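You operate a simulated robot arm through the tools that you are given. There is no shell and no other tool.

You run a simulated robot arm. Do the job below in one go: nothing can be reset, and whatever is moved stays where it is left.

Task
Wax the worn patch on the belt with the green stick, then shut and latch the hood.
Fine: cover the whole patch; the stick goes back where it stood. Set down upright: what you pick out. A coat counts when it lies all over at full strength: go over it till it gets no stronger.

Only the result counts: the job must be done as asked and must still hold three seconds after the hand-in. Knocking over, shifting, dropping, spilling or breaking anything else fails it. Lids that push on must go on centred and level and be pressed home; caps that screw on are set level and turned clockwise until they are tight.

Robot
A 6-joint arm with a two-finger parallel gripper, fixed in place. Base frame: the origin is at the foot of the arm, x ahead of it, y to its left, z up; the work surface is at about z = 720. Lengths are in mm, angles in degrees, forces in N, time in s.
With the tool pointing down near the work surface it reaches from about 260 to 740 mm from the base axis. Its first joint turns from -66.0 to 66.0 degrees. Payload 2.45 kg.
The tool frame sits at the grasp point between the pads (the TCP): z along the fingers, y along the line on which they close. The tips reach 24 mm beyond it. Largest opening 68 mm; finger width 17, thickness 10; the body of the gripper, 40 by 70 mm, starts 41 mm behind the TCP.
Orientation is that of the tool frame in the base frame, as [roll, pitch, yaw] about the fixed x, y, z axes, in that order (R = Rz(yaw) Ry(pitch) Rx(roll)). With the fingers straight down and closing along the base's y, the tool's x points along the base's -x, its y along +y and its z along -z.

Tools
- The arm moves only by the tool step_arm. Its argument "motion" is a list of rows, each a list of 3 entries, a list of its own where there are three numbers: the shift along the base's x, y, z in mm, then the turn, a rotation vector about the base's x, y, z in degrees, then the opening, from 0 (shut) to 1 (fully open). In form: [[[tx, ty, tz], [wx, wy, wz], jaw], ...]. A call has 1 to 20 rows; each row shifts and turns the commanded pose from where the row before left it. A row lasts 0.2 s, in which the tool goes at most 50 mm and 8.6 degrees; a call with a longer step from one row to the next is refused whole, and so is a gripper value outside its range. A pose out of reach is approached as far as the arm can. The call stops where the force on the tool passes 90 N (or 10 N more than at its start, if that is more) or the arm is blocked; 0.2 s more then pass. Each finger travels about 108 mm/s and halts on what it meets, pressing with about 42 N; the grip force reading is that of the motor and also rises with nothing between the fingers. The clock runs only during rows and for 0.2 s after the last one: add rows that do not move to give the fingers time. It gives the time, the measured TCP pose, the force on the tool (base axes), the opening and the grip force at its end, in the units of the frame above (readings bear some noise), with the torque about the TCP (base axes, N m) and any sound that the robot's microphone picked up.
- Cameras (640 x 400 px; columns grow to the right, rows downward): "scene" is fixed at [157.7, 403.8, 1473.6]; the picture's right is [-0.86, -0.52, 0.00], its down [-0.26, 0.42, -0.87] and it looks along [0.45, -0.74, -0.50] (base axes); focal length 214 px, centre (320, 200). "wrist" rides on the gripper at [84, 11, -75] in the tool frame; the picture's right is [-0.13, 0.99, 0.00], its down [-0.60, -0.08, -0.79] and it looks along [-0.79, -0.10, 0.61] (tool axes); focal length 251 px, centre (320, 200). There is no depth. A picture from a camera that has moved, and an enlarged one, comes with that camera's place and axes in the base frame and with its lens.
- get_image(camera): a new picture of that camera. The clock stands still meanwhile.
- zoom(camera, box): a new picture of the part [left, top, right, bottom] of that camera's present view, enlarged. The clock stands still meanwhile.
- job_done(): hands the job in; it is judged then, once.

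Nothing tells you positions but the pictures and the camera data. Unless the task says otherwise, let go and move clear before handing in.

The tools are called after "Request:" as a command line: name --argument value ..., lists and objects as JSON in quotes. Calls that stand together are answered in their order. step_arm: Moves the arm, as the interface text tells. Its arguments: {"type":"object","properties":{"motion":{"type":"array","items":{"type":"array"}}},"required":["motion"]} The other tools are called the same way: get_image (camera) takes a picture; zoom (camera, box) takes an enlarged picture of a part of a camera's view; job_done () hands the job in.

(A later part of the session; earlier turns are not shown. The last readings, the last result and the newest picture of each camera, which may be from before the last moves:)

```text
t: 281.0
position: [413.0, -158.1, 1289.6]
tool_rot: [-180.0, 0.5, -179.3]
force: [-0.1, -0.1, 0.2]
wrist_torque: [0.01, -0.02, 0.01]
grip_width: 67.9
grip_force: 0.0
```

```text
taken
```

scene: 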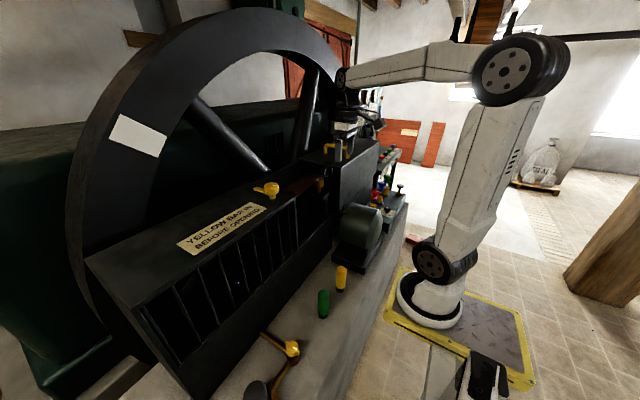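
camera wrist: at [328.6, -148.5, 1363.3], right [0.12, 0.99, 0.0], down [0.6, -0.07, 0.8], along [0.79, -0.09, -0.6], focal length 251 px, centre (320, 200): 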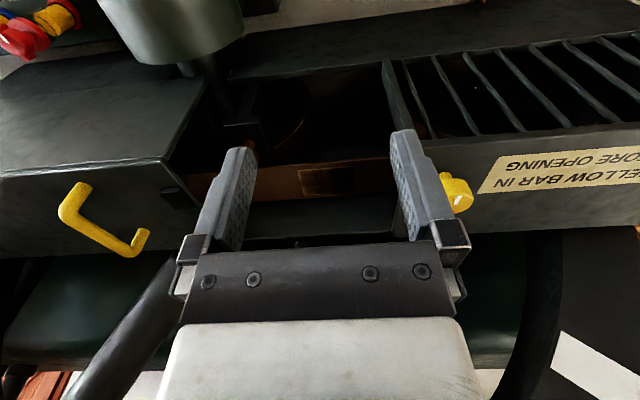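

Tool-down again with an unobstructed view of the patch. Zooming for a last check of the coat, plus the hood handle.

Request:
zoom --camera "wrist" --box '[280, 150, 380, 210]'

Request:
zoom --camera "wrist" --box '[0, 140, 220, 280]'

```text
6.40 times, centred on (330, 180) of wrist
camera zoom: at [328.6, -148.5, 1363.3], right [0.12, 0.99, 0.0], down [0.6, -0.07, 0.8], along [0.79, -0.09, -0.6], focal length 1609 px, centre (256, 328)
```

zoom: 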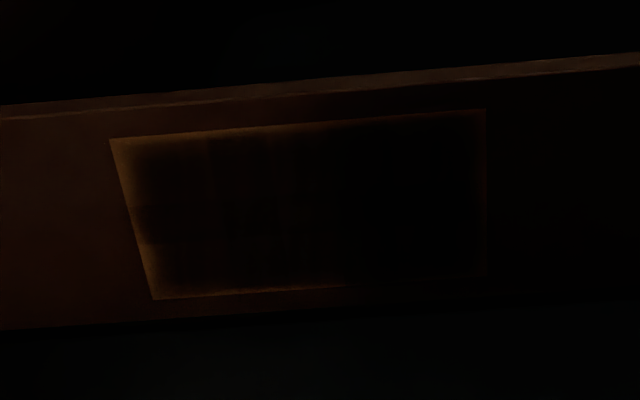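

```text
2.86 times, centred on (110, 210) of wrist
camera zoom: at [328.6, -148.5, 1363.3], right [0.12, 0.99, 0.0], down [0.6, -0.07, 0.8], along [0.79, -0.09, -0.6], focal length 718 px, centre (920, 171)
```

zoom: 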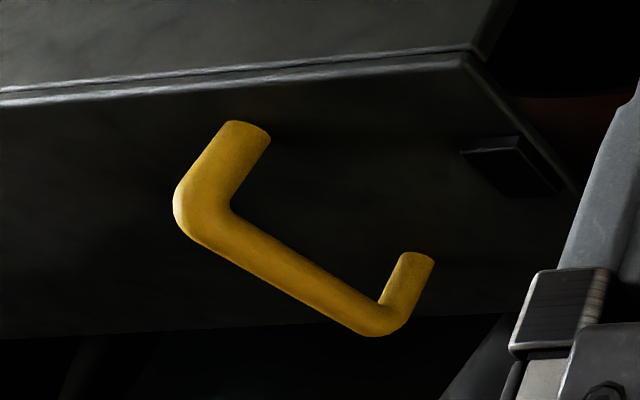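

Request:
zoom --camera "wrist" --box '[290, 165, 330, 200]'

Request:
zoom --camera "wrist" --box '[325, 160, 365, 195]'

```text
11.43 times, centred on (310, 182) of wrist
camera zoom: at [328.6, -148.5, 1363.3], right [0.12, 0.99, 0.0], down [0.6, -0.07, 0.8], along [0.79, -0.09, -0.6], focal length 2874 px, centre (434, 400)
```

zoom: 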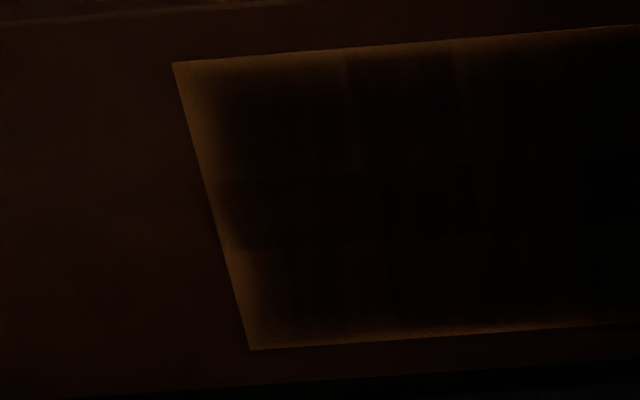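

```text
11.43 times, centred on (345, 178) of wrist
camera zoom: at [328.6, -148.5, 1363.3], right [0.12, 0.99, 0.0], down [0.6, -0.07, 0.8], along [0.79, -0.09, -0.6], focal length 2874 px, centre (34, 457)
```

zoom: 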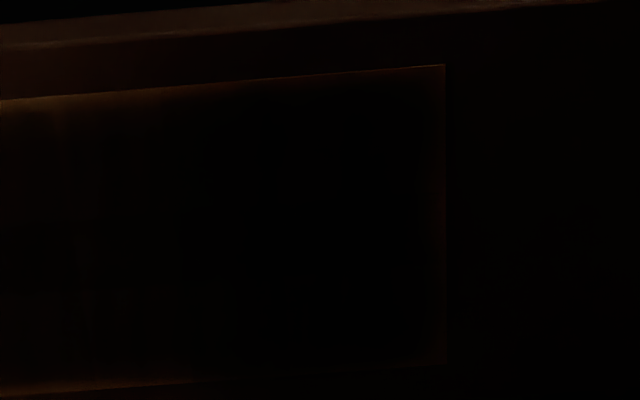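

The coat's edge glow varies slightly from cell to cell, especially along the −y edge, so I'm not fully sure those edge cells are saturated. Since the wax end is the foot, I can re-grip the stick simply from above and reach further over that edge. I'll take the tool down over the stick.

Request:
step_arm --motion '[[[0, 24, -30], [0, 0, 0], 1], [[0, 24, -38], [0, 0, 0], 1], [[-4, 24, -40], [0, 0, 0], 1], [[-4, 24, -40], [0, 0, 0], 1], [[-4, 24, -40], [0, 0, -0.7], 1], [[-5, 24, -40], [0, 0, 0], 1], [[-5, 2, -45], [0, 0, 0], 1], [[0, 0, -45], [0, 0, 0], 1], [[0, 0, 0], [0, 0, 0], 1]]'

Request:
get_image --camera "wrist"

Request:
zoom --camera "scene" --box '[270, 230, 390, 325]'

```text
t: 283.0
position: [391.1, -14.5, 973.3]
tool_rot: [-179.9, 0.6, 180.0]
force: [1.0, 0.0, -0.1]
wrist_torque: [0.0, -0.02, 0.02]
grip_width: 67.9
grip_force: 0.2
```

```text
taken
camera wrist: at [307.0, -4.2, 1047.5], right [0.13, 0.99, 0.0], down [0.6, -0.08, 0.8], along [0.79, -0.11, -0.6], focal length 251 px, centre (320, 200)
```

wrist: 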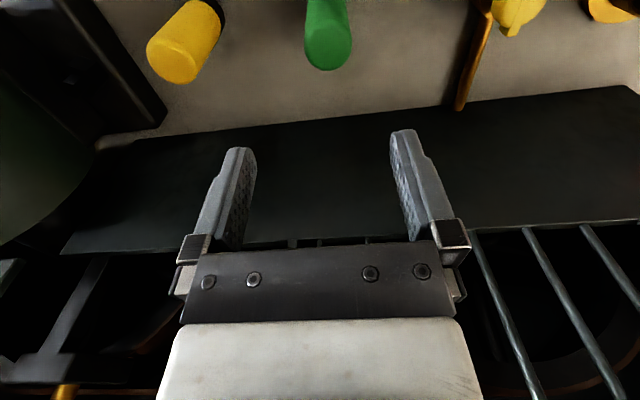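

```text
4.21 times, centred on (330, 278) of scene
camera zoom: at [157.7, 403.8, 1473.6], right [-0.86, -0.52, 0.0], down [-0.26, 0.42, -0.87], along [0.45, -0.74, -0.5], focal length 903 px, centre (278, -126)
```

zoom: 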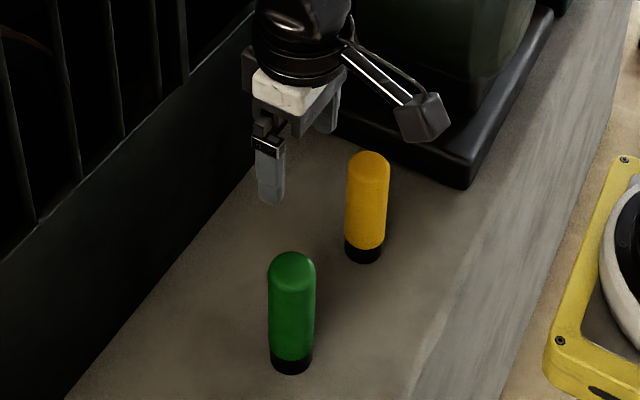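

Request:
step_arm --motion '[[[-3, 5, -35], [0, 0.6, 0], 1], [[0, 0, -40], [0, 0, 0], 1], [[0, 0, -20], [0, 0, 0], 1], [[0, 0, 0], [0, 0, 0], 1]]'

Request:
get_image --camera "wrist"

Request:
zoom --camera "scene" --box '[290, 240, 370, 325]'

```text
t: 284.0
position: [388.7, -10.8, 878.6]
tool_rot: [-179.9, 0.0, 179.9]
force: [0.9, -0.2, -0.6]
wrist_torque: [0.03, -0.02, -0.01]
grip_width: 68.0
grip_force: 0.0
```

```text
taken
camera wrist: at [304.8, 1.4, 952.2], right [0.13, 0.99, 0.0], down [0.6, -0.08, 0.79], along [0.79, -0.11, -0.61], focal length 251 px, centre (320, 200)
```

wrist: 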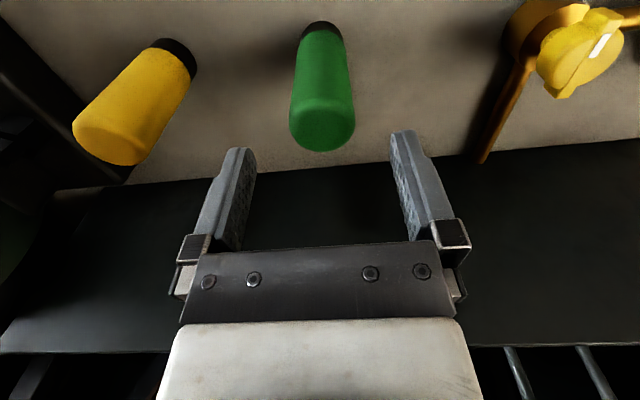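

```text
4.71 times, centred on (330, 282) of scene
camera zoom: at [157.7, 403.8, 1473.6], right [-0.86, -0.52, 0.0], down [-0.26, 0.42, -0.87], along [0.45, -0.74, -0.5], focal length 1009 px, centre (273, -188)
```

zoom: 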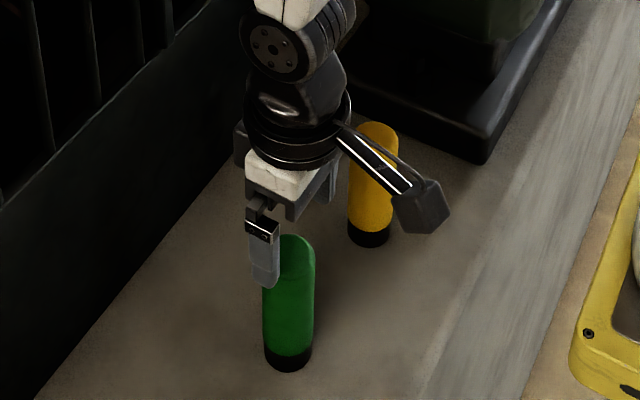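

Request:
step_arm --motion '[[[3, 1, -20], [0, 0, 0], 1], [[0, 0, -20], [0, 0, 0], 1], [[0, 0, -20], [0, 0, 0], 1], [[0, 0, -14], [0, 0, 0], 1], [[0, 0, 0], [0, 0, 0], 1]]'

Request:
get_image --camera "wrist"

Request:
zoom --camera "scene" --box '[290, 240, 370, 325]'

```text
t: 285.2
position: [391.7, -7.5, 805.4]
tool_rot: [-179.9, -0.1, 179.9]
force: [0.0, 0.4, -0.6]
wrist_torque: [0.01, 0.0, 0.0]
grip_width: 68.3
grip_force: 0.0
```

```text
taken
camera wrist: at [308.1, 3.5, 878.7], right [0.13, 0.99, 0.0], down [0.6, -0.08, 0.79], along [0.79, -0.11, -0.61], focal length 251 px, centre (320, 200)
```

wrist: 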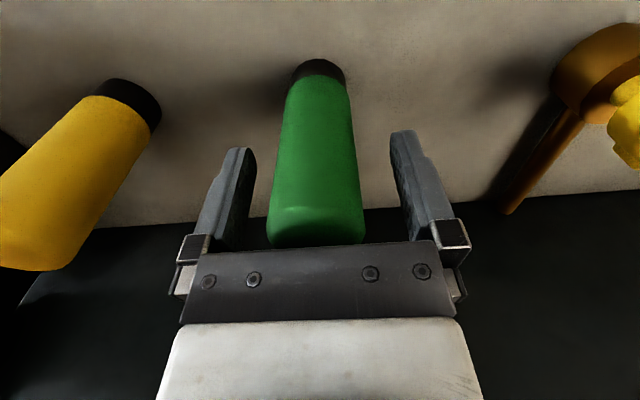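

```text
4.71 times, centred on (330, 282) of scene
camera zoom: at [157.7, 403.8, 1473.6], right [-0.86, -0.52, 0.0], down [-0.26, 0.42, -0.87], along [0.45, -0.74, -0.5], focal length 1009 px, centre (273, -188)
```

zoom: 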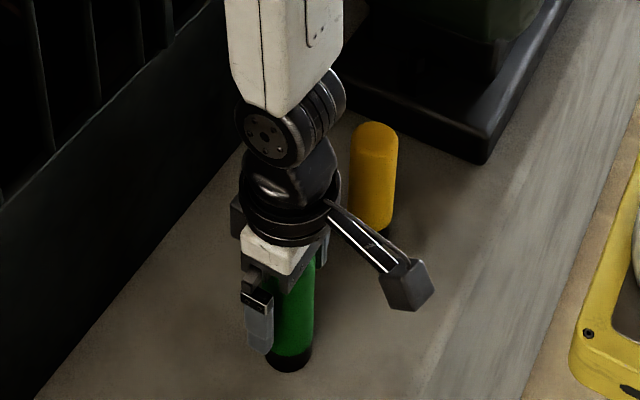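

Stick centred between the fingers. Closing from above.

Request:
step_arm --motion '[[[0, 0, 0], [0, 0, 0], 0.6], [[0, 0, 0], [0, 0, 0], 0.5], [[0, 0, 0], [0, 0, 0], 0.3], [[0, 0, 0], [0, 0, 0], 0.3], [[0, 0, 20], [0, 0, 0], 0.3], [[0, 0, 30], [0, 0, 0], 0.3], [[0, 0, 0], [0, 0, 0], 0.3]]'

Request:
get_image --camera "wrist"

Request:
zoom --camera "scene" --box '[290, 240, 370, 325]'

```text
t: 286.8
position: [389.6, -7.7, 854.9]
tool_rot: [-179.9, 0.0, 179.9]
force: [0.5, -0.2, -1.2]
wrist_torque: [0.01, 0.0, -0.02]
grip_width: 37.7
grip_force: 42.3
```

```text
taken
camera wrist: at [306.5, 3.4, 929.4], right [0.13, 0.99, 0.0], down [0.6, -0.08, 0.79], along [0.79, -0.11, -0.61], focal length 251 px, centre (320, 200)
```

wrist: 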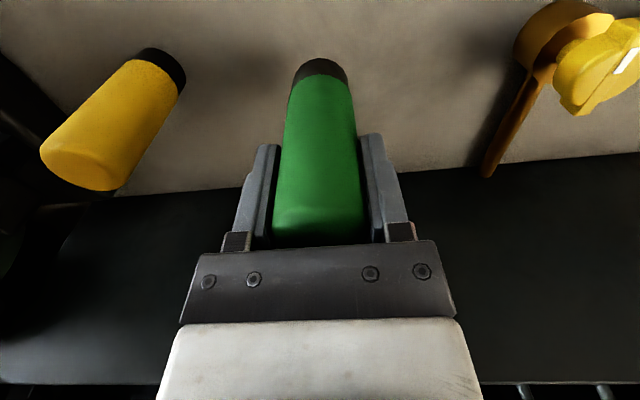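

```text
4.71 times, centred on (330, 282) of scene
camera zoom: at [157.7, 403.8, 1473.6], right [-0.86, -0.52, 0.0], down [-0.26, 0.42, -0.87], along [0.45, -0.74, -0.5], focal length 1009 px, centre (273, -188)
```

zoom: 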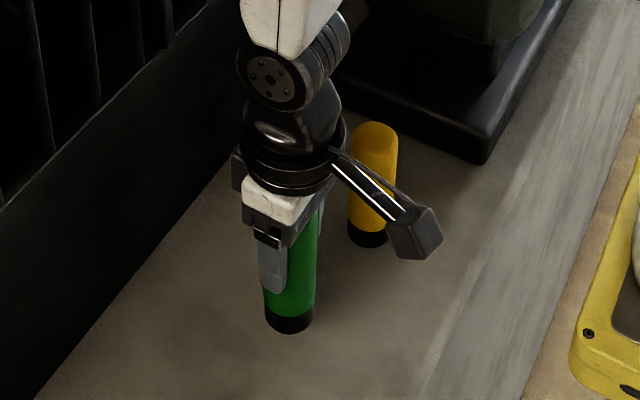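

Held upright with the foot down. Going up and in over the patch from the front, tool vertical.

Request:
step_arm --motion '[[[3, -16, 36], [0, 0, 0], 0.3], [[3, -16, 36], [0, 0, 0], 0.3], [[3, -16, 36], [0, 0, 0], 0.3], [[3, -16, 36], [0, 0, 0], 0.3], [[3, -16, 36], [0, 0, 0], 0.3], [[3, -16, 36], [0, 0, 0], 0.3], [[3, -16, 36], [0, 0, 0], 0.3], [[3, -16, 36], [0, 0, 0], 0.3], [[3, -16, 36], [0, 0, 0], 0.3], [[3, -16, 36], [0, 0, 0], 0.3], [[45, -4, 0], [0, 0, 0], 0.3], [[45, -4, 0], [0, 0, 0], 0.3], [[45, -4, 0], [0, 0, 0], 0.3], [[45, -4, 0], [0, 0, 0], 0.3], [[40, -4, 0], [0, 0, 0], 0.3], [[0, 0, 0], [0, 0, 0], 0.3]]'

Request:
get_image --camera "wrist"

Request:
zoom --camera "scene" --box '[240, 120, 360, 205]'

```text
t: 290.2
position: [642.1, -184.6, 1212.0]
tool_rot: [-179.8, -0.1, 180.0]
force: [-0.3, -0.4, -1.3]
wrist_torque: [0.02, -0.01, 0.01]
grip_width: 37.6
grip_force: 41.9
```

```text
taken
camera wrist: at [558.7, -174.4, 1286.2], right [0.13, 0.99, 0.0], down [0.61, -0.08, 0.79], along [0.79, -0.11, -0.61], focal length 251 px, centre (320, 200)
```

wrist: 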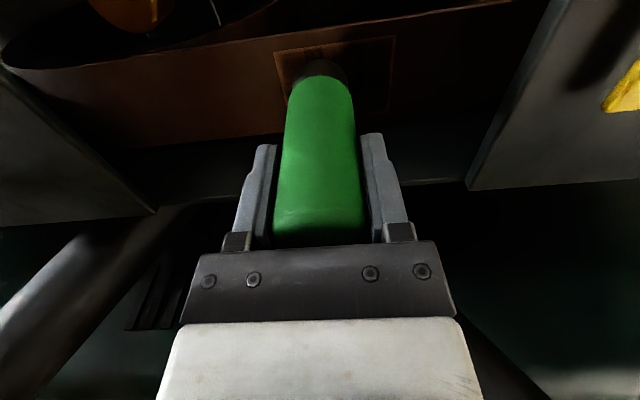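

```text
4.71 times, centred on (300, 162) of scene
camera zoom: at [157.8, 403.8, 1473.6], right [-0.86, -0.52, 0.0], down [-0.26, 0.42, -0.87], along [0.45, -0.74, -0.5], focal length 1009 px, centre (414, 376)
```

zoom: 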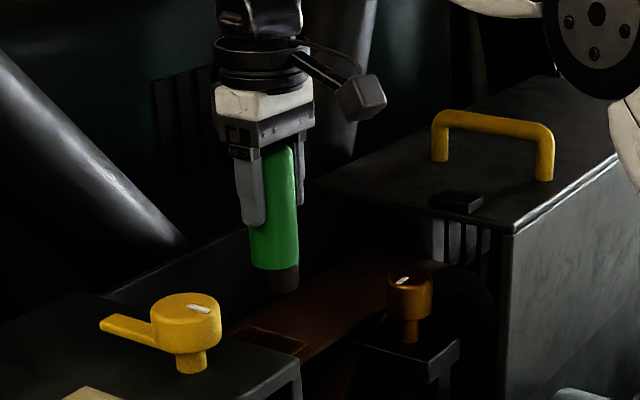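

Request:
zoom --camera "wrist" --box '[265, 30, 405, 125]'

Request:
zoom --camera "wrist" --box '[265, 35, 335, 95]'

```text
4.21 times, centred on (335, 78) of wrist
camera zoom: at [558.7, -174.4, 1286.2], right [0.13, 0.99, 0.0], down [0.61, -0.08, 0.79], along [0.79, -0.11, -0.61], focal length 1059 px, centre (257, 716)
```

zoom: 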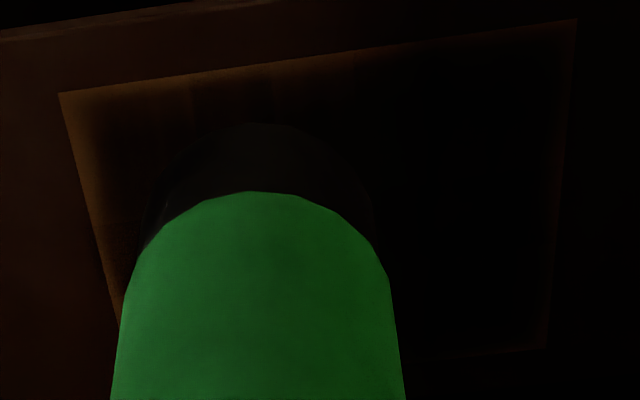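

```text
6.67 times, centred on (300, 65) of wrist
camera zoom: at [558.7, -174.4, 1286.2], right [0.13, 0.99, 0.0], down [0.61, -0.08, 0.79], along [0.79, -0.11, -0.61], focal length 1676 px, centre (453, 1100)
```

zoom: 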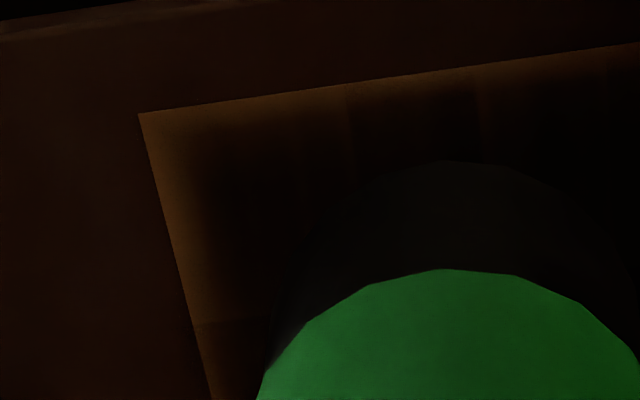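

This is a good baseline view. I'll now scrub the near/−y corner hard with the pad centred on the corner, then compare from exactly this pose.

Request:
step_arm --motion '[[[4, -40, 0], [0, 0, 0], 0.3], [[0, 0, -40], [0, 0, 0], 0.3], [[0, 0, -22], [0, 0, 0], 0.3], [[0, 0, -5], [0, 0, 0], 0.3], [[0, 0, 0], [0, 0, 0], 0.3]]'

Request:
step_arm --motion '[[[0, 0, -2], [0, 0, 0], 0.3], [[0, 0, -2], [0, 0, 0], 0.3]]'

```text
t: 291.4
position: [646.0, -226.5, 1147.5]
tool_rot: [-179.9, -0.1, -180.0]
force: [-0.1, 0.4, -0.8]
wrist_torque: [0.01, 0.03, -0.01]
grip_width: 38.0
grip_force: 42.0
```

```text
t: 292.0
position: [645.7, -226.8, 1142.4]
tool_rot: [-179.8, 0.0, 179.9]
force: [-0.5, -0.1, -0.7]
wrist_torque: [0.0, -0.02, -0.01]
grip_width: 37.9
grip_force: 41.8
```

Request:
step_arm --motion '[[[0, 0, -1.5], [0, 0, 0], 0.3], [[0, 0, -1], [0, 0, 0], 0.3]]'

Request:
step_arm --motion '[[[0, 0, -1], [0, 0, 0], 0.3], [[0, 0, 0], [0, 0, 0], 0.3]]'

```text
t: 292.6
position: [645.1, -224.9, 1140.5]
tool_rot: [-179.9, -0.1, 179.8]
force: [-0.6, -0.3, -1.6]
wrist_torque: [-0.03, 0.02, 0.01]
grip_width: 37.8
grip_force: 42.0
```

```text
t: 293.2
position: [645.1, -226.0, 1138.2]
tool_rot: [-180.0, -0.1, 179.9]
force: [1.1, -0.1, -1.5]
wrist_torque: [-0.02, 0.0, -0.01]
grip_width: 37.5
grip_force: 41.6
```

Request:
step_arm --motion '[[[0, 0, -1], [0, 0, 0], 0.3], [[0, 0, -1], [0, 0, 0], 0.3]]'

Request:
step_arm --motion '[[[0, 0, -1], [0, 0, 0], 0.3], [[0, 0, 0], [0, 0, 0], 0.3]]'

Request:
step_arm --motion '[[[0, 0, -1], [0, 0, 0], 0.3], [[0, 0, 0], [0, 0, 0], 0.3]]'

```text
t: 293.8
position: [646.0, -226.4, 1138.4]
tool_rot: [-179.8, 0.0, 179.9]
force: [-1.2, -0.5, 4.2]
wrist_torque: [0.12, 0.08, 0.05]
grip_width: 37.6
grip_force: 42.2
```

```text
t: 294.4
position: [645.5, -225.8, 1137.4]
tool_rot: [-179.8, 0.1, 179.9]
force: [-2.4, 1.6, 15.6]
wrist_torque: [0.3, 0.18, 0.05]
grip_width: 37.8
grip_force: 42.1
```

```text
t: 295.0
position: [644.8, -226.6, 1137.9]
tool_rot: [-179.9, 0.2, 179.9]
force: [-2.9, 2.1, 27.2]
wrist_torque: [0.41, 0.25, 0.04]
grip_width: 38.1
grip_force: 41.6
```

Contact made; the load again sits toward +y, so I add a +1.2° roll to level the pad on the belt, then scrub the corner.

Request:
step_arm --motion '[[[0, 0, 0.8], [1.2, 0, 0], 0.3], [[8, 0, 0], [0, 0, 0], 0.3], [[-8, 0, 0], [0, 0, 0], 0.3], [[-6, 0, 0], [0, 0, 0], 0.3], [[6, 4, 0], [0, 0, 0], 0.3], [[8, 0, 0], [0, 0, 0], 0.3], [[-8, 0, 0], [0, 0, 0], 0.3], [[-6, 0, 0], [0, 0, 0], 0.3], [[6, -8, 0], [0, 0, 0], 0.3], [[8, 0, 0], [0, 0, 0], 0.3], [[-8, 0, 0], [0, 0, 0], 0.3], [[-6, 0, 0], [0, 0, 0], 0.3], [[6, 8, 0], [0, 0, 0], 0.3], [[8, 0, 0], [0, 0, 0], 0.3], [[0, -8, 0], [0, 0, 0], 0.3], [[-8, 0, 0], [0, 0, 0], 0.3], [[0, 8, 0], [0, 0, 0], 0.3], [[0, -8, 0], [0, 0, 0], 0.3], [[0, 4, 0], [0, 0, 0], 0.3]]'

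Request:
step_arm --motion '[[[8, 0, 0], [0, 0, 0], 0.3], [[-8, 0, 0], [0, 0, 0], 0.3], [[-6, 0, 0], [0, 0, 0], 0.3], [[6, 4, 0], [0, 0, 0], 0.3], [[8, 0, 0], [0, 0, 0], 0.3], [[-8, 0, 0], [0, 0, 0], 0.3], [[-6, 0, 0], [0, 0, 0], 0.3], [[6, -8, 0], [0, 0, 0], 0.3], [[8, 0, 0], [0, 0, 0], 0.3], [[-8, 0, 0], [0, 0, 0], 0.3], [[-6, 0, 0], [0, 0, 0], 0.3], [[6, 8, 0], [0, 0, 0], 0.3], [[8, 0, 0], [0, 0, 0], 0.3], [[0, -8, 0], [0, 0, 0], 0.3], [[-8, 0, 0], [0, 0, 0], 0.3], [[0, 8, 0], [0, 0, 0], 0.3], [[0, -8, 0], [0, 0, 0], 0.3], [[0, 4, 0], [0, 0, 0], 0.3]]'

Request:
step_arm --motion '[[[0, 0, 20], [0, 0, 0], 0.3], [[0, 0, 45], [-1.2, 0, 0], 0.3], [[-3, 42, 9], [0, 0, 0], 0.3], [[0, 0, 0], [0, 0, 0], 0.3]]'

Request:
zoom --camera "wrist" --box '[265, 35, 335, 95]'

Request:
zoom --camera "wrist" --box '[265, 30, 405, 125]'

```text
t: 299.0
position: [646.5, -227.6, 1138.1]
tool_rot: [179.0, 0.2, 179.9]
force: [-2.4, 4.2, 24.0]
wrist_torque: [-0.07, 0.16, -0.02]
grip_width: 38.1
grip_force: 42.3
```

```text
t: 302.8
position: [645.2, -226.8, 1137.4]
tool_rot: [179.1, 0.3, 179.9]
force: [2.8, -0.4, 18.6]
wrist_torque: [-0.38, -0.32, 0.04]
grip_width: 37.7
grip_force: 41.6
```

```text
t: 303.8
position: [644.0, -184.4, 1212.8]
tool_rot: [-179.9, -0.2, 179.8]
force: [-0.7, 0.4, -0.1]
wrist_torque: [-0.01, 0.0, 0.03]
grip_width: 37.9
grip_force: 42.3
```

```text
6.67 times, centred on (300, 65) of wrist
camera zoom: at [560.1, -174.0, 1285.7], right [0.13, 0.99, 0.0], down [0.61, -0.08, 0.79], along [0.79, -0.11, -0.61], focal length 1676 px, centre (453, 1100)
```

zoom: 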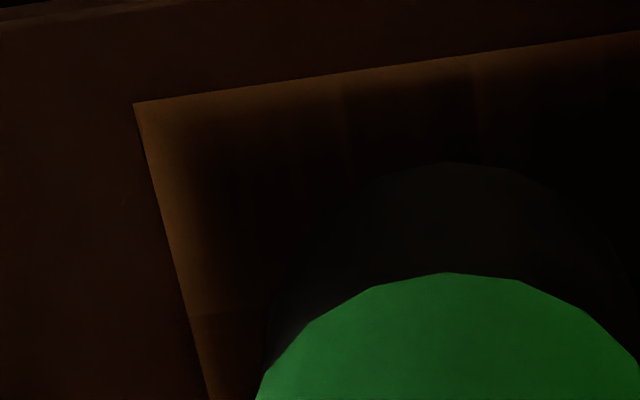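

```text
4.21 times, centred on (335, 78) of wrist
camera zoom: at [560.1, -174.0, 1285.7], right [0.13, 0.99, 0.0], down [0.61, -0.08, 0.79], along [0.79, -0.11, -0.61], focal length 1059 px, centre (257, 716)
```

zoom: 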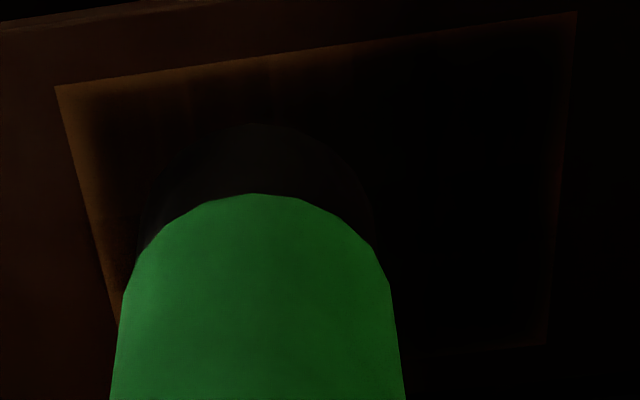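

The corner's interior evened out a little while the outermost rim stayed as it was, so extra passes did help slightly. This vertical grip works better, so I'll do full perimeter loops with the pad centred on each edge, followed by a fresh raster.

Request:
step_arm --motion '[[[2, -42, 0], [1.2, 0, 0], 0.3], [[0, 0, -40], [0, 0, 0], 0.3], [[0, 0, -30], [0, 0, 0], 0.3], [[0, 0, -4], [0, 0, 0], 0.3], [[0, 12, 0], [0, 0, 0], 0.3], [[0, 12, 0], [0, 0, 0], 0.3], [[0, 12, 0], [0, 0, 0], 0.3], [[0, 12, 0], [0, 0, 0], 0.3], [[0, 12, 0], [0, 0, 0], 0.3], [[0, 12, 0], [0, 0, 0], 0.3], [[0, 12, 0], [0, 0, 0], 0.3], [[0, 12, 0], [0, 0, 0], 0.3], [[0, 6, 0], [0, 0, 0], 0.3]]'

Request:
step_arm --motion '[[[11, 0, 0], [0, 0, 0], 0.3], [[11, 0, 0], [0, 0, 0], 0.3], [[11, 0, 0], [0, 0, 0], 0.3], [[11, 0, 0], [0, 0, 0], 0.3], [[11, 0, 0], [0, 0, 0], 0.3], [[8, 0, 0], [0, 0, 0], 0.3], [[0, 0, 0], [0, 0, 0], 0.3]]'

```text
t: 306.6
position: [643.7, -125.7, 1138.6]
tool_rot: [179.1, 0.2, 179.9]
force: [0.8, -9.4, 21.4]
wrist_torque: [-1.17, -0.13, 0.02]
grip_width: 37.9
grip_force: 42.9
```

```text
t: 308.2
position: [706.9, -124.2, 1138.7]
tool_rot: [178.9, 0.1, 179.9]
force: [-7.0, -0.4, 18.7]
wrist_torque: [-0.26, 0.43, -0.09]
grip_width: 38.1
grip_force: 41.7
```

Request:
step_arm --motion '[[[4, 0, 0], [0, 0, 0], 0.3], [[0, -12, 0], [0, 0, 0], 0.3], [[0, -12, 0], [0, 0, 0], 0.3], [[0, -12, 0], [0, 0, 0], 0.3], [[0, -12, 0], [0, 0, 0], 0.3], [[0, -12, 0], [0, 0, 0], 0.3], [[0, -12, 0], [0, 0, 0], 0.3], [[0, -12, 0], [0, 0, 0], 0.3], [[0, -12, 0], [0, 0, 0], 0.3], [[0, -6, 0], [0, 0, 0], 0.3], [[0, 0, 0], [0, 0, 0], 0.3]]'

Request:
step_arm --motion '[[[-11, 0, 0], [0, 0, 0], 0.3], [[-11, 0, 0], [0, 0, 0], 0.3], [[-11, 0, 0], [0, 0, 0], 0.3], [[-11, 0, 0], [0, 0, 0], 0.3], [[-11, 0, 0], [0, 0, 0], 0.3], [[-10, 0, 0], [0, 0, 0], 0.3], [[11, 0, 0], [0, 0, 0], 0.3], [[11, 0, 0], [0, 0, 0], 0.3], [[11, 0, 0], [0, 0, 0], 0.3], [[11, 0, 0], [0, 0, 0], 0.3], [[11, 0, 0], [0, 0, 0], 0.3], [[10, 0, 0], [0, 0, 0], 0.3], [[-11, 0, 0], [0, 0, 0], 0.3], [[-11, 0, 0], [0, 0, 0], 0.3], [[-11, 0, 0], [0, 0, 0], 0.3], [[-11, 0, 0], [0, 0, 0], 0.3], [[-11, 0, 0], [0, 0, 0], 0.3], [[-10, 0, 0], [0, 0, 0], 0.3]]'

```text
t: 310.6
position: [710.3, -227.1, 1137.8]
tool_rot: [179.0, 0.2, 179.8]
force: [0.8, 7.8, 19.5]
wrist_torque: [0.32, -0.22, 0.08]
grip_width: 37.6
grip_force: 42.2
```

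```text
t: 314.4
position: [646.9, -226.4, 1138.6]
tool_rot: [179.0, 0.2, 179.8]
force: [5.7, -0.3, 11.2]
wrist_torque: [-0.23, -0.55, 0.09]
grip_width: 38.1
grip_force: 42.1
```

Request:
step_arm --motion '[[[-1, 12, -0.7], [0, 0, 0], 0.3], [[0, 12, 0], [0, 0, 0], 0.3], [[0, 12, 0], [0, 0, 0], 0.3], [[0, 12, 0], [0, 0, 0], 0.3], [[0, 12, 0], [0, 0, 0], 0.3], [[0, 12, 0], [0, 0, 0], 0.3], [[0, 12, 0], [0, 0, 0], 0.3], [[0, 12, 0], [0, 0, 0], 0.3], [[0, 6, 0], [0, 0, 0], 0.3], [[0, -12, 0], [0, 0, 0], 0.3], [[0, -12, 0], [0, 0, 0], 0.3], [[0, -12, 0], [0, 0, 0], 0.3], [[0, -12, 0], [0, 0, 0], 0.3], [[0, -12, 0], [0, 0, 0], 0.3], [[0, -12, 0], [0, 0, 0], 0.3], [[0, -12, 0], [0, 0, 0], 0.3], [[0, -12, 0], [0, 0, 0], 0.3], [[0, -6, 0], [0, 0, 0], 0.3]]'

Request:
step_arm --motion '[[[10, 0, 0], [0, 0, 0], 0.3], [[0, 12, 0], [0, 0, 0], 0.3], [[0, 12, 0], [0, 0, 0], 0.3], [[0, 12, 0], [0, 0, 0], 0.3], [[0, 12, 0], [0, 0, 0], 0.3], [[0, 12, 0], [0, 0, 0], 0.3], [[0, 12, 0], [0, 0, 0], 0.3], [[0, 12, 0], [0, 0, 0], 0.3], [[0, 12, 0], [0, 0, 0], 0.3], [[0, 6, 0], [0, 0, 0], 0.3], [[11, 0, 0], [0, 0, 0], 0.3], [[11, 0, 0], [0, 0, 0], 0.3], [[11, 0, 0], [0, 0, 0], 0.3], [[11, 0, 0], [0, 0, 0], 0.3], [[11, 0, 0], [0, 0, 0], 0.3]]'

Request:
step_arm --motion '[[[-11, 0, 0], [0, 0, 0], 0.3], [[-11, 0, 0], [0, 0, 0], 0.3], [[-11, 0, 0], [0, 0, 0], 0.3], [[-11, 0, 0], [0, 0, 0], 0.3], [[-11, 0, 0], [0, 0, 0], 0.3], [[-10, 0, 0], [0, 0, 0], 0.3], [[11, 0, 0], [0, 0, 0], 0.3], [[11, 0, 0], [0, 0, 0], 0.3], [[11, 0, 0], [0, 0, 0], 0.3], [[11, 0, 0], [0, 0, 0], 0.3], [[11, 0, 0], [0, 0, 0], 0.3], [[10, 0, 0], [0, 0, 0], 0.3], [[0, 0, 0], [0, 0, 0], 0.3]]'

Request:
step_arm --motion '[[[0, -12, 0], [0, 0, 0], 0.3], [[0, -12, 0], [0, 0, 0], 0.3], [[0, -12, 0], [0, 0, 0], 0.3], [[0, -12, 0], [0, 0, 0], 0.3], [[0, -12, 0], [0, 0, 0], 0.3], [[0, -12, 0], [0, 0, 0], 0.3], [[0, -12, 0], [0, 0, 0], 0.3], [[0, -12, 0], [0, 0, 0], 0.3], [[0, -6, 0], [0, 0, 0], 0.3], [[0, 12, 0], [0, 0, 0], 0.3], [[0, 12, 0], [0, 0, 0], 0.3], [[0, 12, 0], [0, 0, 0], 0.3], [[0, 12, 0], [0, 0, 0], 0.3], [[0, 12, 0], [0, 0, 0], 0.3], [[0, 12, 0], [0, 0, 0], 0.3], [[0, 12, 0], [0, 0, 0], 0.3], [[0, 12, 0], [0, 0, 0], 0.3], [[0, 6, 0], [0, 0, 0], 0.3]]'

```text
t: 318.2
position: [645.4, -226.9, 1137.0]
tool_rot: [179.0, 0.0, 179.8]
force: [0.4, 8.1, 19.2]
wrist_torque: [0.36, -0.2, 0.07]
grip_width: 37.9
grip_force: 41.8
```

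```text
t: 321.4
position: [709.1, -125.7, 1136.9]
tool_rot: [178.9, 0.0, 179.9]
force: [-8.2, 0.5, 21.6]
wrist_torque: [-0.28, 0.58, -0.12]
grip_width: 38.1
grip_force: 42.4
```

```text
t: 324.2
position: [709.7, -124.0, 1136.0]
tool_rot: [178.9, 0.0, 179.9]
force: [-5.6, 0.1, 14.3]
wrist_torque: [-0.2, 0.32, -0.08]
grip_width: 37.7
grip_force: 41.8
```

```text
t: 328.0
position: [709.8, -125.7, 1136.4]
tool_rot: [179.1, 0.0, 179.9]
force: [-0.6, -6.1, 16.4]
wrist_torque: [-0.82, -0.16, -0.04]
grip_width: 38.1
grip_force: 42.2
```

Now an interior raster.

Request:
step_arm --motion '[[[-12, 0, -0.4], [0, 0, 0], 0.3], [[0, -12, 0], [0, 0, 0], 0.3], [[0, -12, 0], [0, 0, 0], 0.3], [[0, -12, 0], [0, 0, 0], 0.3], [[0, -12, 0], [0, 0, 0], 0.3], [[0, -12, 0], [0, 0, 0], 0.3], [[0, -12, 0], [0, 0, 0], 0.3], [[0, -12, 0], [0, 0, 0], 0.3], [[0, -12, 0], [0, 0, 0], 0.3], [[0, -6, 0], [0, 0, 0], 0.3], [[-12, 0, 0], [0, 0, 0], 0.3], [[0, 12, 0], [0, 0, 0], 0.3], [[0, 12, 0], [0, 0, 0], 0.3], [[0, 12, 0], [0, 0, 0], 0.3], [[0, 12, 0], [0, 0, 0], 0.3], [[0, 12, 0], [0, 0, 0], 0.3], [[0, 12, 0], [0, 0, 0], 0.3], [[0, 12, 0], [0, 0, 0], 0.3], [[0, 12, 0], [0, 0, 0], 0.3], [[0, 6, 0], [0, 0, 0], 0.3]]'

Request:
step_arm --motion '[[[-12, 0, 0], [0, 0, 0], 0.3], [[0, -12, 0], [0, 0, 0], 0.3], [[0, -12, 0], [0, 0, 0], 0.3], [[0, -12, 0], [0, 0, 0], 0.3], [[0, -12, 0], [0, 0, 0], 0.3], [[0, -12, 0], [0, 0, 0], 0.3], [[0, -12, 0], [0, 0, 0], 0.3], [[0, -12, 0], [0, 0, 0], 0.3], [[0, -12, 0], [0, 0, 0], 0.3], [[0, -6, 0], [0, 0, 0], 0.3], [[-12, 0, 0], [0, 0, 0], 0.3], [[0, 12, 0], [0, 0, 0], 0.3], [[0, 12, 0], [0, 0, 0], 0.3], [[0, 12, 0], [0, 0, 0], 0.3], [[0, 12, 0], [0, 0, 0], 0.3], [[0, 12, 0], [0, 0, 0], 0.3], [[0, 12, 0], [0, 0, 0], 0.3], [[0, 12, 0], [0, 0, 0], 0.3], [[0, 12, 0], [0, 0, 0], 0.3], [[0, 6, 0], [0, 0, 0], 0.3]]'

Request:
step_arm --motion '[[[0, -10, 25], [0, 0, 0], 0.3], [[-5, -25, 40], [-1.2, 0, 0], 0.3], [[-14, -25, 10], [0, 0, 0], 0.3], [[0, 0, 0], [0, 0, 0], 0.3]]'

Request:
zoom --camera "wrist" --box '[265, 30, 405, 125]'

Request:
zoom --camera "wrist" --box '[265, 35, 335, 95]'

```text
t: 332.2
position: [685.6, -125.4, 1136.0]
tool_rot: [179.0, 0.2, 179.8]
force: [-1.2, -8.5, 20.4]
wrist_torque: [-1.05, 0.01, -0.09]
grip_width: 37.7
grip_force: 42.2
```

```text
t: 336.4
position: [663.1, -126.0, 1137.1]
tool_rot: [179.0, 0.0, 179.9]
force: [-0.1, -9.0, 17.2]
wrist_torque: [-1.0, -0.12, -0.05]
grip_width: 38.0
grip_force: 42.1
```

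```text
t: 337.4
position: [643.6, -186.7, 1209.6]
tool_rot: [-179.9, -0.1, 179.9]
force: [-0.4, -0.8, -1.9]
wrist_torque: [-0.03, 0.01, -0.03]
grip_width: 37.6
grip_force: 41.8
```

```text
4.21 times, centred on (335, 78) of wrist
camera zoom: at [560.5, -175.3, 1284.7], right [0.13, 0.99, 0.0], down [0.61, -0.08, 0.79], along [0.79, -0.1, -0.61], focal length 1059 px, centre (257, 716)
```

zoom: 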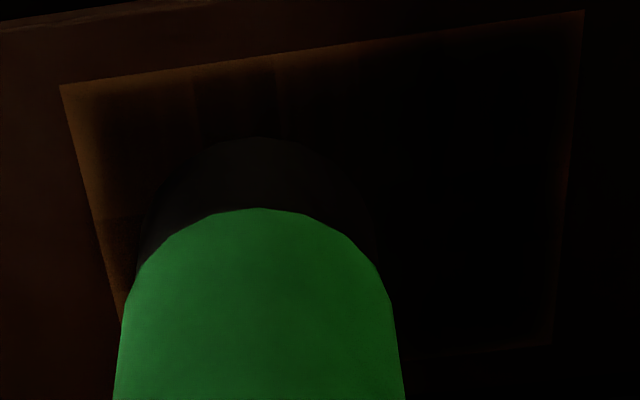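

```text
6.67 times, centred on (300, 65) of wrist
camera zoom: at [560.5, -175.3, 1284.7], right [0.13, 0.99, 0.0], down [0.61, -0.08, 0.79], along [0.79, -0.1, -0.61], focal length 1676 px, centre (453, 1100)
```

zoom: 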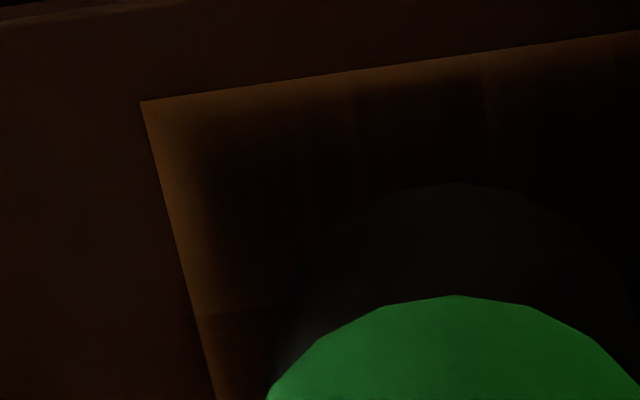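

The view matches the previous one, so the coat has stopped getting stronger and the rim is just how it renders. Returning the stick upright to its spot.

Request:
step_arm --motion '[[[-45, 4, 0], [0, 0, 0], 0.3], [[-45, 4, 0], [0, 0, 0], 0.3], [[-45, 4, 0], [0, 0, 0], 0.3], [[-45, 4, 0], [0, 0, 0], 0.3], [[-45, 4, 0], [0, 0, 0], 0.3], [[-3.3, 17.7, -36], [0, 0, 0], 0.3], [[-3.3, 17.7, -36], [0, 0, 0], 0.3], [[-3.3, 17.7, -36], [0, 0, 0], 0.3], [[-3.3, 17.7, -36], [0, 0, 0], 0.3], [[-3.3, 17.7, -36], [0, 0, 0], 0.3], [[-3.3, 17.7, -36], [0, 0, 0], 0.3], [[-3.3, 17.7, -36], [0, 0, 0], 0.3], [[-3.3, 17.7, -36], [0, 0, 0], 0.3], [[-3.3, 17.7, -36], [0, 0, 0], 0.3], [[0, 0, -25], [0, 0, 0], 0.3], [[0, 0, 0], [0, 0, 0], 0.3]]'

Request:
get_image --camera "wrist"

Request:
zoom --camera "scene" --box '[310, 260, 360, 325]'

```text
t: 340.8
position: [389.0, -5.9, 862.0]
tool_rot: [-180.0, 0.1, 179.9]
force: [0.4, 0.5, -1.0]
wrist_torque: [-0.02, -0.03, -0.01]
grip_width: 37.8
grip_force: 41.8
```

```text
taken
camera wrist: at [304.5, 6.2, 936.1], right [0.13, 0.99, 0.0], down [0.6, -0.08, 0.79], along [0.79, -0.11, -0.61], focal length 251 px, centre (320, 200)
```

wrist: 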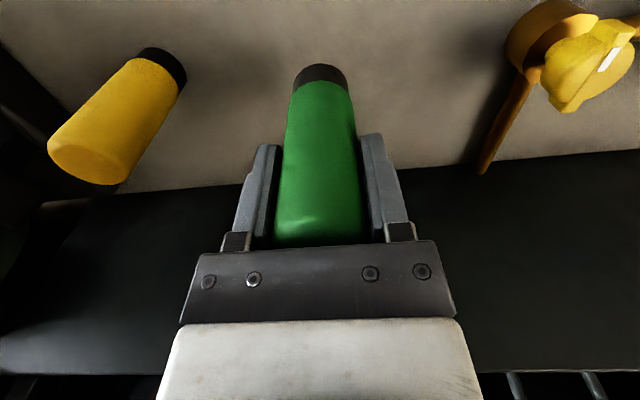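

```text
6.15 times, centred on (335, 292) of scene
camera zoom: at [157.7, 403.8, 1473.6], right [-0.86, -0.52, 0.0], down [-0.26, 0.42, -0.87], along [0.45, -0.74, -0.5], focal length 1320 px, centre (228, -369)
```

zoom: 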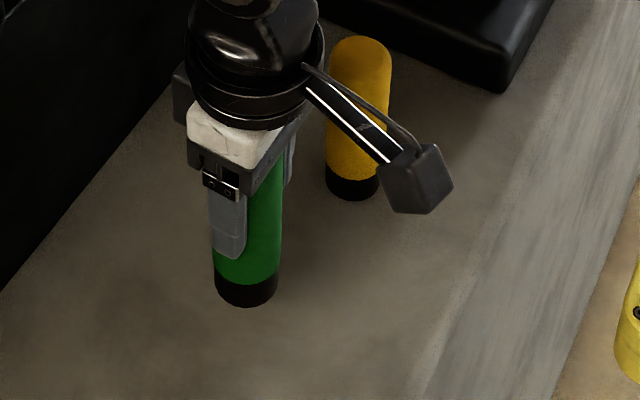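

Request:
step_arm --motion '[[[-1.5, -2, -25], [0, 0, 0], 0.3], [[0, 0, -20], [0, 0, 0], 0.3], [[0, 0, -8], [0, 0, 0], 0.3], [[0, 0, 0], [0, 0, 0], 0.3]]'

Request:
zoom --camera "scene" --box '[310, 260, 360, 325]'

Request:
step_arm --motion '[[[0, 0, -2], [0, 0, 0], 0.3], [[0, 0, -2], [0, 0, 0], 0.3]]'

```text
t: 341.8
position: [386.9, -6.1, 808.7]
tool_rot: [-180.0, -0.1, 179.9]
force: [0.3, -0.3, -1.3]
wrist_torque: [-0.02, -0.01, 0.0]
grip_width: 37.6
grip_force: 41.8
```

```text
6.15 times, centred on (335, 292) of scene
camera zoom: at [157.7, 403.8, 1473.6], right [-0.86, -0.52, 0.0], down [-0.26, 0.42, -0.87], along [0.45, -0.74, -0.5], focal length 1320 px, centre (228, -369)
```

zoom: 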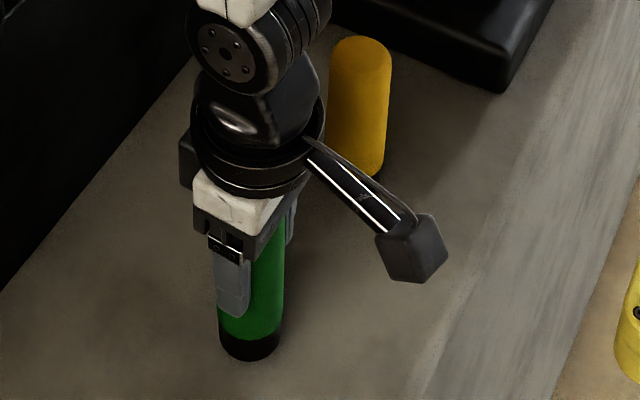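

```text
t: 342.4
position: [387.2, -7.9, 804.0]
tool_rot: [-179.9, 0.0, 179.8]
force: [1.0, 0.1, -2.1]
wrist_torque: [0.03, 0.01, -0.01]
grip_width: 37.8
grip_force: 42.0
```

Request:
step_arm --motion '[[[0, 0, -1.5], [0, 0, 0], 0.3], [[0, 0, 0], [0, 0, 0], 0.3]]'

Request:
step_arm --motion '[[[0, 0, -1], [0, 0, 0], 0.3], [[0, 0, 0], [0, 0, 0], 0.3]]'

Request:
step_arm --motion '[[[0, 0, -1], [0, 0, 0], 0.3], [[0, 0, 0], [0, 0, 0], 0.3]]'

```text
t: 343.0
position: [385.7, -7.2, 802.7]
tool_rot: [-179.9, -0.1, 179.9]
force: [0.6, -0.4, -1.7]
wrist_torque: [0.0, 0.01, -0.01]
grip_width: 38.0
grip_force: 41.9
```

```text
t: 343.6
position: [386.6, -7.4, 802.4]
tool_rot: [-179.9, -0.1, 179.9]
force: [-2.2, -1.6, 9.8]
wrist_torque: [-0.03, -0.07, 0.01]
grip_width: 37.4
grip_force: 41.3
```

```text
t: 344.2
position: [386.7, -8.2, 802.1]
tool_rot: [-179.9, 0.0, 179.8]
force: [-6.8, -2.1, 42.9]
wrist_torque: [0.05, 0.02, 0.04]
grip_width: 37.7
grip_force: 42.0
```

Touchdown at z≈802. Easing off and releasing, then lifting straight up.

Request:
step_arm --motion '[[[0, 0, 1.5], [0, 0, 0], 0.3], [[0, 0, 0], [0, 0, 0], 0.3], [[0, 0, 0], [0, 0, 0], 0.6], [[0, 0, 0], [0, 0, 0], 0.75], [[0, 0, 0], [0, 0, 0], 1], [[0, 0, 0], [0, 0, 0], 1], [[0, 0, 15], [0, 0, 0], 1], [[0, 0, 30], [0, 0, 0], 1], [[0, 0, 30], [0, 0, 0], 1], [[0, 0, 30], [0, 0, 0], 1], [[0, 0, 0], [0, 0, 0], 1]]'

Request:
zoom --camera "scene" --box '[310, 260, 360, 325]'

Request:
get_image --camera "wrist"

```text
t: 346.6
position: [385.0, -6.4, 906.8]
tool_rot: [-179.9, 0.0, 180.0]
force: [-0.5, 0.0, -0.5]
wrist_torque: [-0.01, -0.02, 0.02]
grip_width: 68.1
grip_force: 0.1
```

```text
6.15 times, centred on (335, 292) of scene
camera zoom: at [157.7, 403.8, 1473.6], right [-0.86, -0.52, 0.0], down [-0.26, 0.42, -0.87], along [0.45, -0.74, -0.5], focal length 1320 px, centre (228, -369)
```

zoom: 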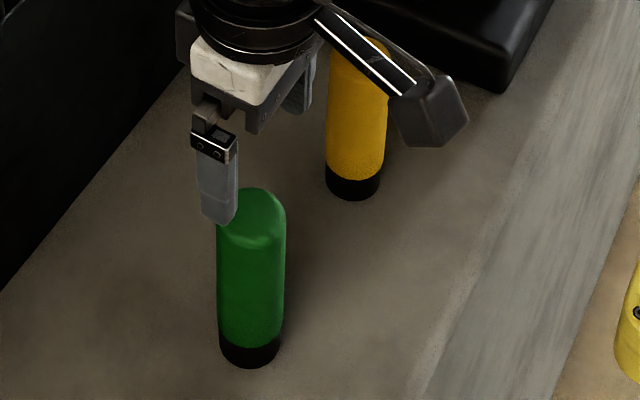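

```text
taken
camera wrist: at [302.0, 5.4, 981.9], right [0.13, 0.99, 0.0], down [0.6, -0.08, 0.79], along [0.79, -0.11, -0.61], focal length 251 px, centre (320, 200)
```

wrist: 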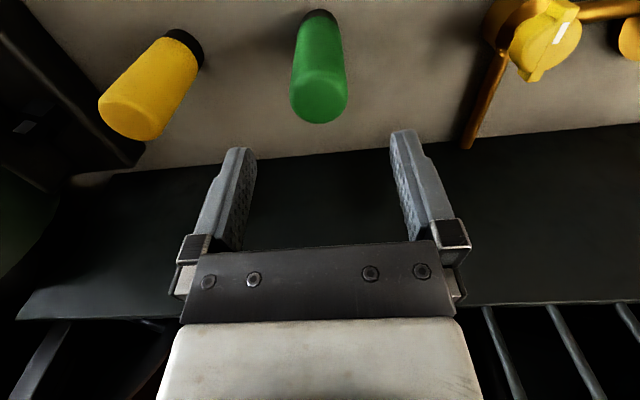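

The stick is back exactly at its original place. Next, the hood: moving up for a look at the handle.

Request:
step_arm --motion '[[[2, -10, 38], [0, 0, 0], 1], [[3, -15, 38], [0, 0, 0], 1], [[3, -20, 38], [0, 0, 0], 1], [[3, -20, 38], [0, 0, 0], 1], [[3, -25, 38], [0, 0, 0], 1], [[3, -25, 38], [0, 0, 0], 1], [[3, -30, 36], [0, 0, 0], 1], [[3, -30, 36], [0, 0, 0], 1], [[3, -40, 30], [0, 0, 0], 1], [[3, -40, 20], [0, 0, 0], 1], [[3, -40, 10], [0, 0, 0], 1], [[3, -40, 0], [0, 0, 0], 1], [[0, 0, 0], [0, 0, 0], 1]]'

Request:
get_image --camera "wrist"

Request:
get_image --camera "scene"

```text
t: 349.4
position: [422.6, -342.9, 1266.7]
tool_rot: [-180.0, -0.2, 179.9]
force: [0.4, -1.4, -0.7]
wrist_torque: [-0.02, -0.01, -0.03]
grip_width: 68.1
grip_force: 0.1
```

```text
taken
camera wrist: at [338.2, -333.2, 1341.4], right [0.13, 0.99, 0.0], down [0.6, -0.08, 0.79], along [0.79, -0.1, -0.61], focal length 251 px, centre (320, 200)
```

wrist: 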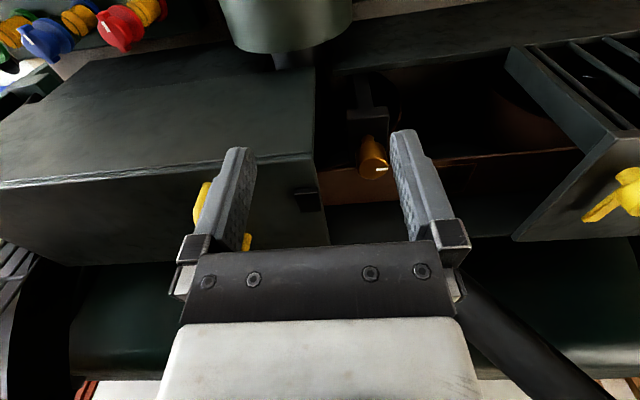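

```text
taken
```

scene: 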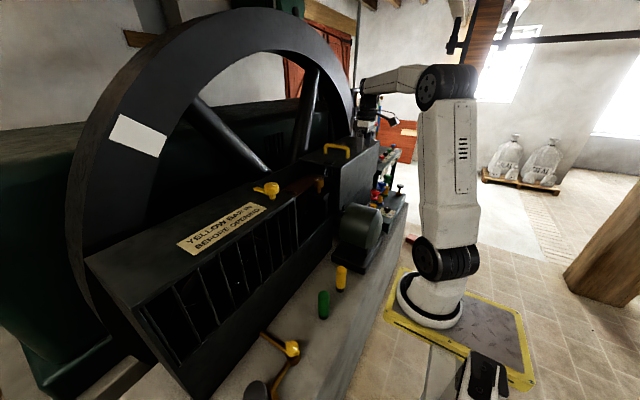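

The handle bar runs along x at about y −490, z≈1195 (x 544–668). I'll approach with the tool tilted forward about 29° so it is within reach.

Request:
step_arm --motion '[[[15, -15, 0], [0, -8, 0], 1], [[15, -15, 0], [0, -8, 0], 1], [[15, -20, 0], [0, -8, 0], 1], [[25, -30, -5], [0, -5, 0], 1], [[30, -35, -5], [0, 0, 0], 1], [[35, -30, -5], [0, 0, 0], 1], [[0, 0, 0], [0, 0, 0], 1]]'

Request:
get_image --camera "wrist"

Request:
zoom --camera "scene" --box '[290, 100, 410, 200]'

```text
t: 351.0
position: [553.5, -485.3, 1251.6]
tool_rot: [-179.9, 28.9, 179.8]
force: [0.5, 0.2, 0.0]
wrist_torque: [-0.03, 0.0, -0.02]
grip_width: 68.0
grip_force: 0.0
```

```text
taken
camera wrist: at [444.7, -474.2, 1276.4], right [0.12, 0.99, 0.06], down [0.15, -0.08, 0.99], along [0.98, -0.11, -0.15], focal length 251 px, centre (320, 200)
```

wrist: 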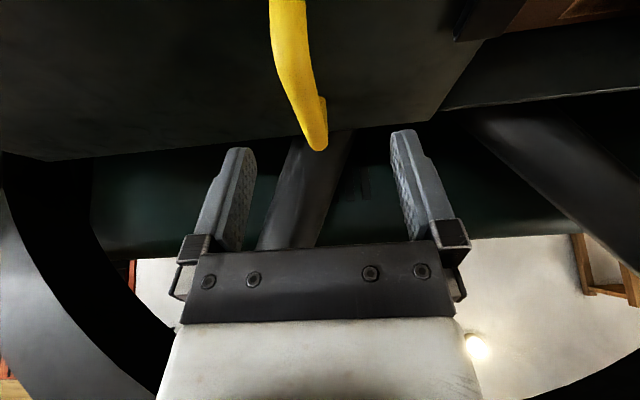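

```text
4.00 times, centred on (350, 150) of scene
camera zoom: at [157.7, 403.8, 1473.6], right [-0.86, -0.52, 0.0], down [-0.26, 0.42, -0.87], along [0.45, -0.74, -0.5], focal length 858 px, centre (200, 400)
```

zoom: 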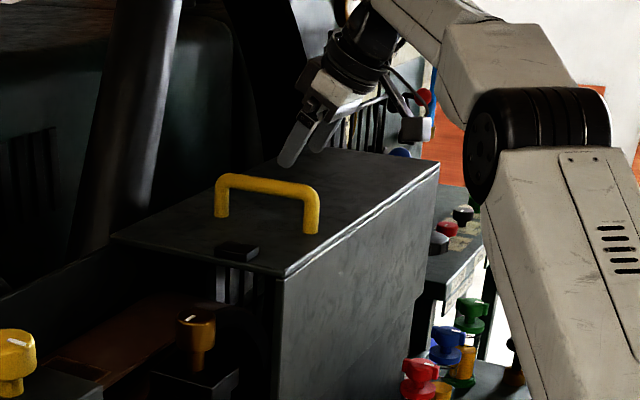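

The bar lies between the open fingers' line. Lowering onto it.

Request:
step_arm --motion '[[[10, -4, -20], [0, 0, 0], 1], [[10, -5, -20], [0, 0, 0], 1], [[6, 0, -18], [0, 0, 0], 1], [[0, 0, 0], [0, 0, 0], 1]]'

Request:
get_image --camera "wrist"

Request:
zoom --camera "scene" --box '[300, 110, 390, 180]'

```text
t: 352.0
position: [582.0, -495.4, 1194.9]
tool_rot: [-179.9, 29.0, 179.9]
force: [0.3, 0.3, 0.0]
wrist_torque: [0.0, -0.01, 0.03]
grip_width: 68.1
grip_force: 0.0
```

```text
taken
camera wrist: at [472.8, -484.6, 1218.6], right [0.12, 0.99, 0.06], down [0.14, -0.08, 0.99], along [0.98, -0.11, -0.15], focal length 251 px, centre (320, 200)
```

wrist: 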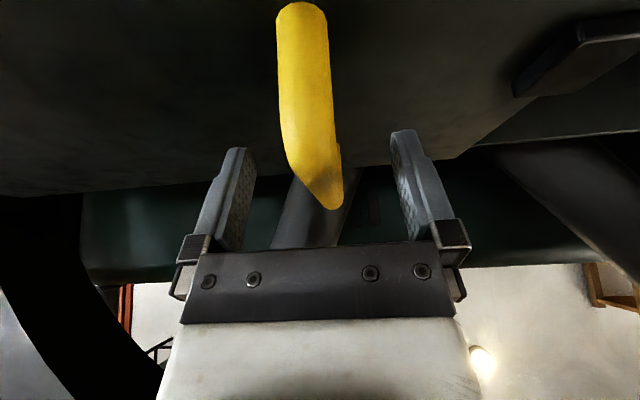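

```text
5.71 times, centred on (345, 145) of scene
camera zoom: at [157.7, 403.8, 1473.6], right [-0.86, -0.52, 0.0], down [-0.26, 0.42, -0.87], along [0.45, -0.74, -0.5], focal length 1226 px, centre (177, 514)
```

zoom: 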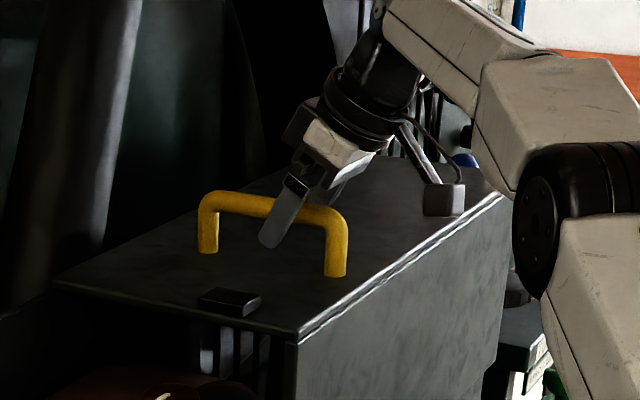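

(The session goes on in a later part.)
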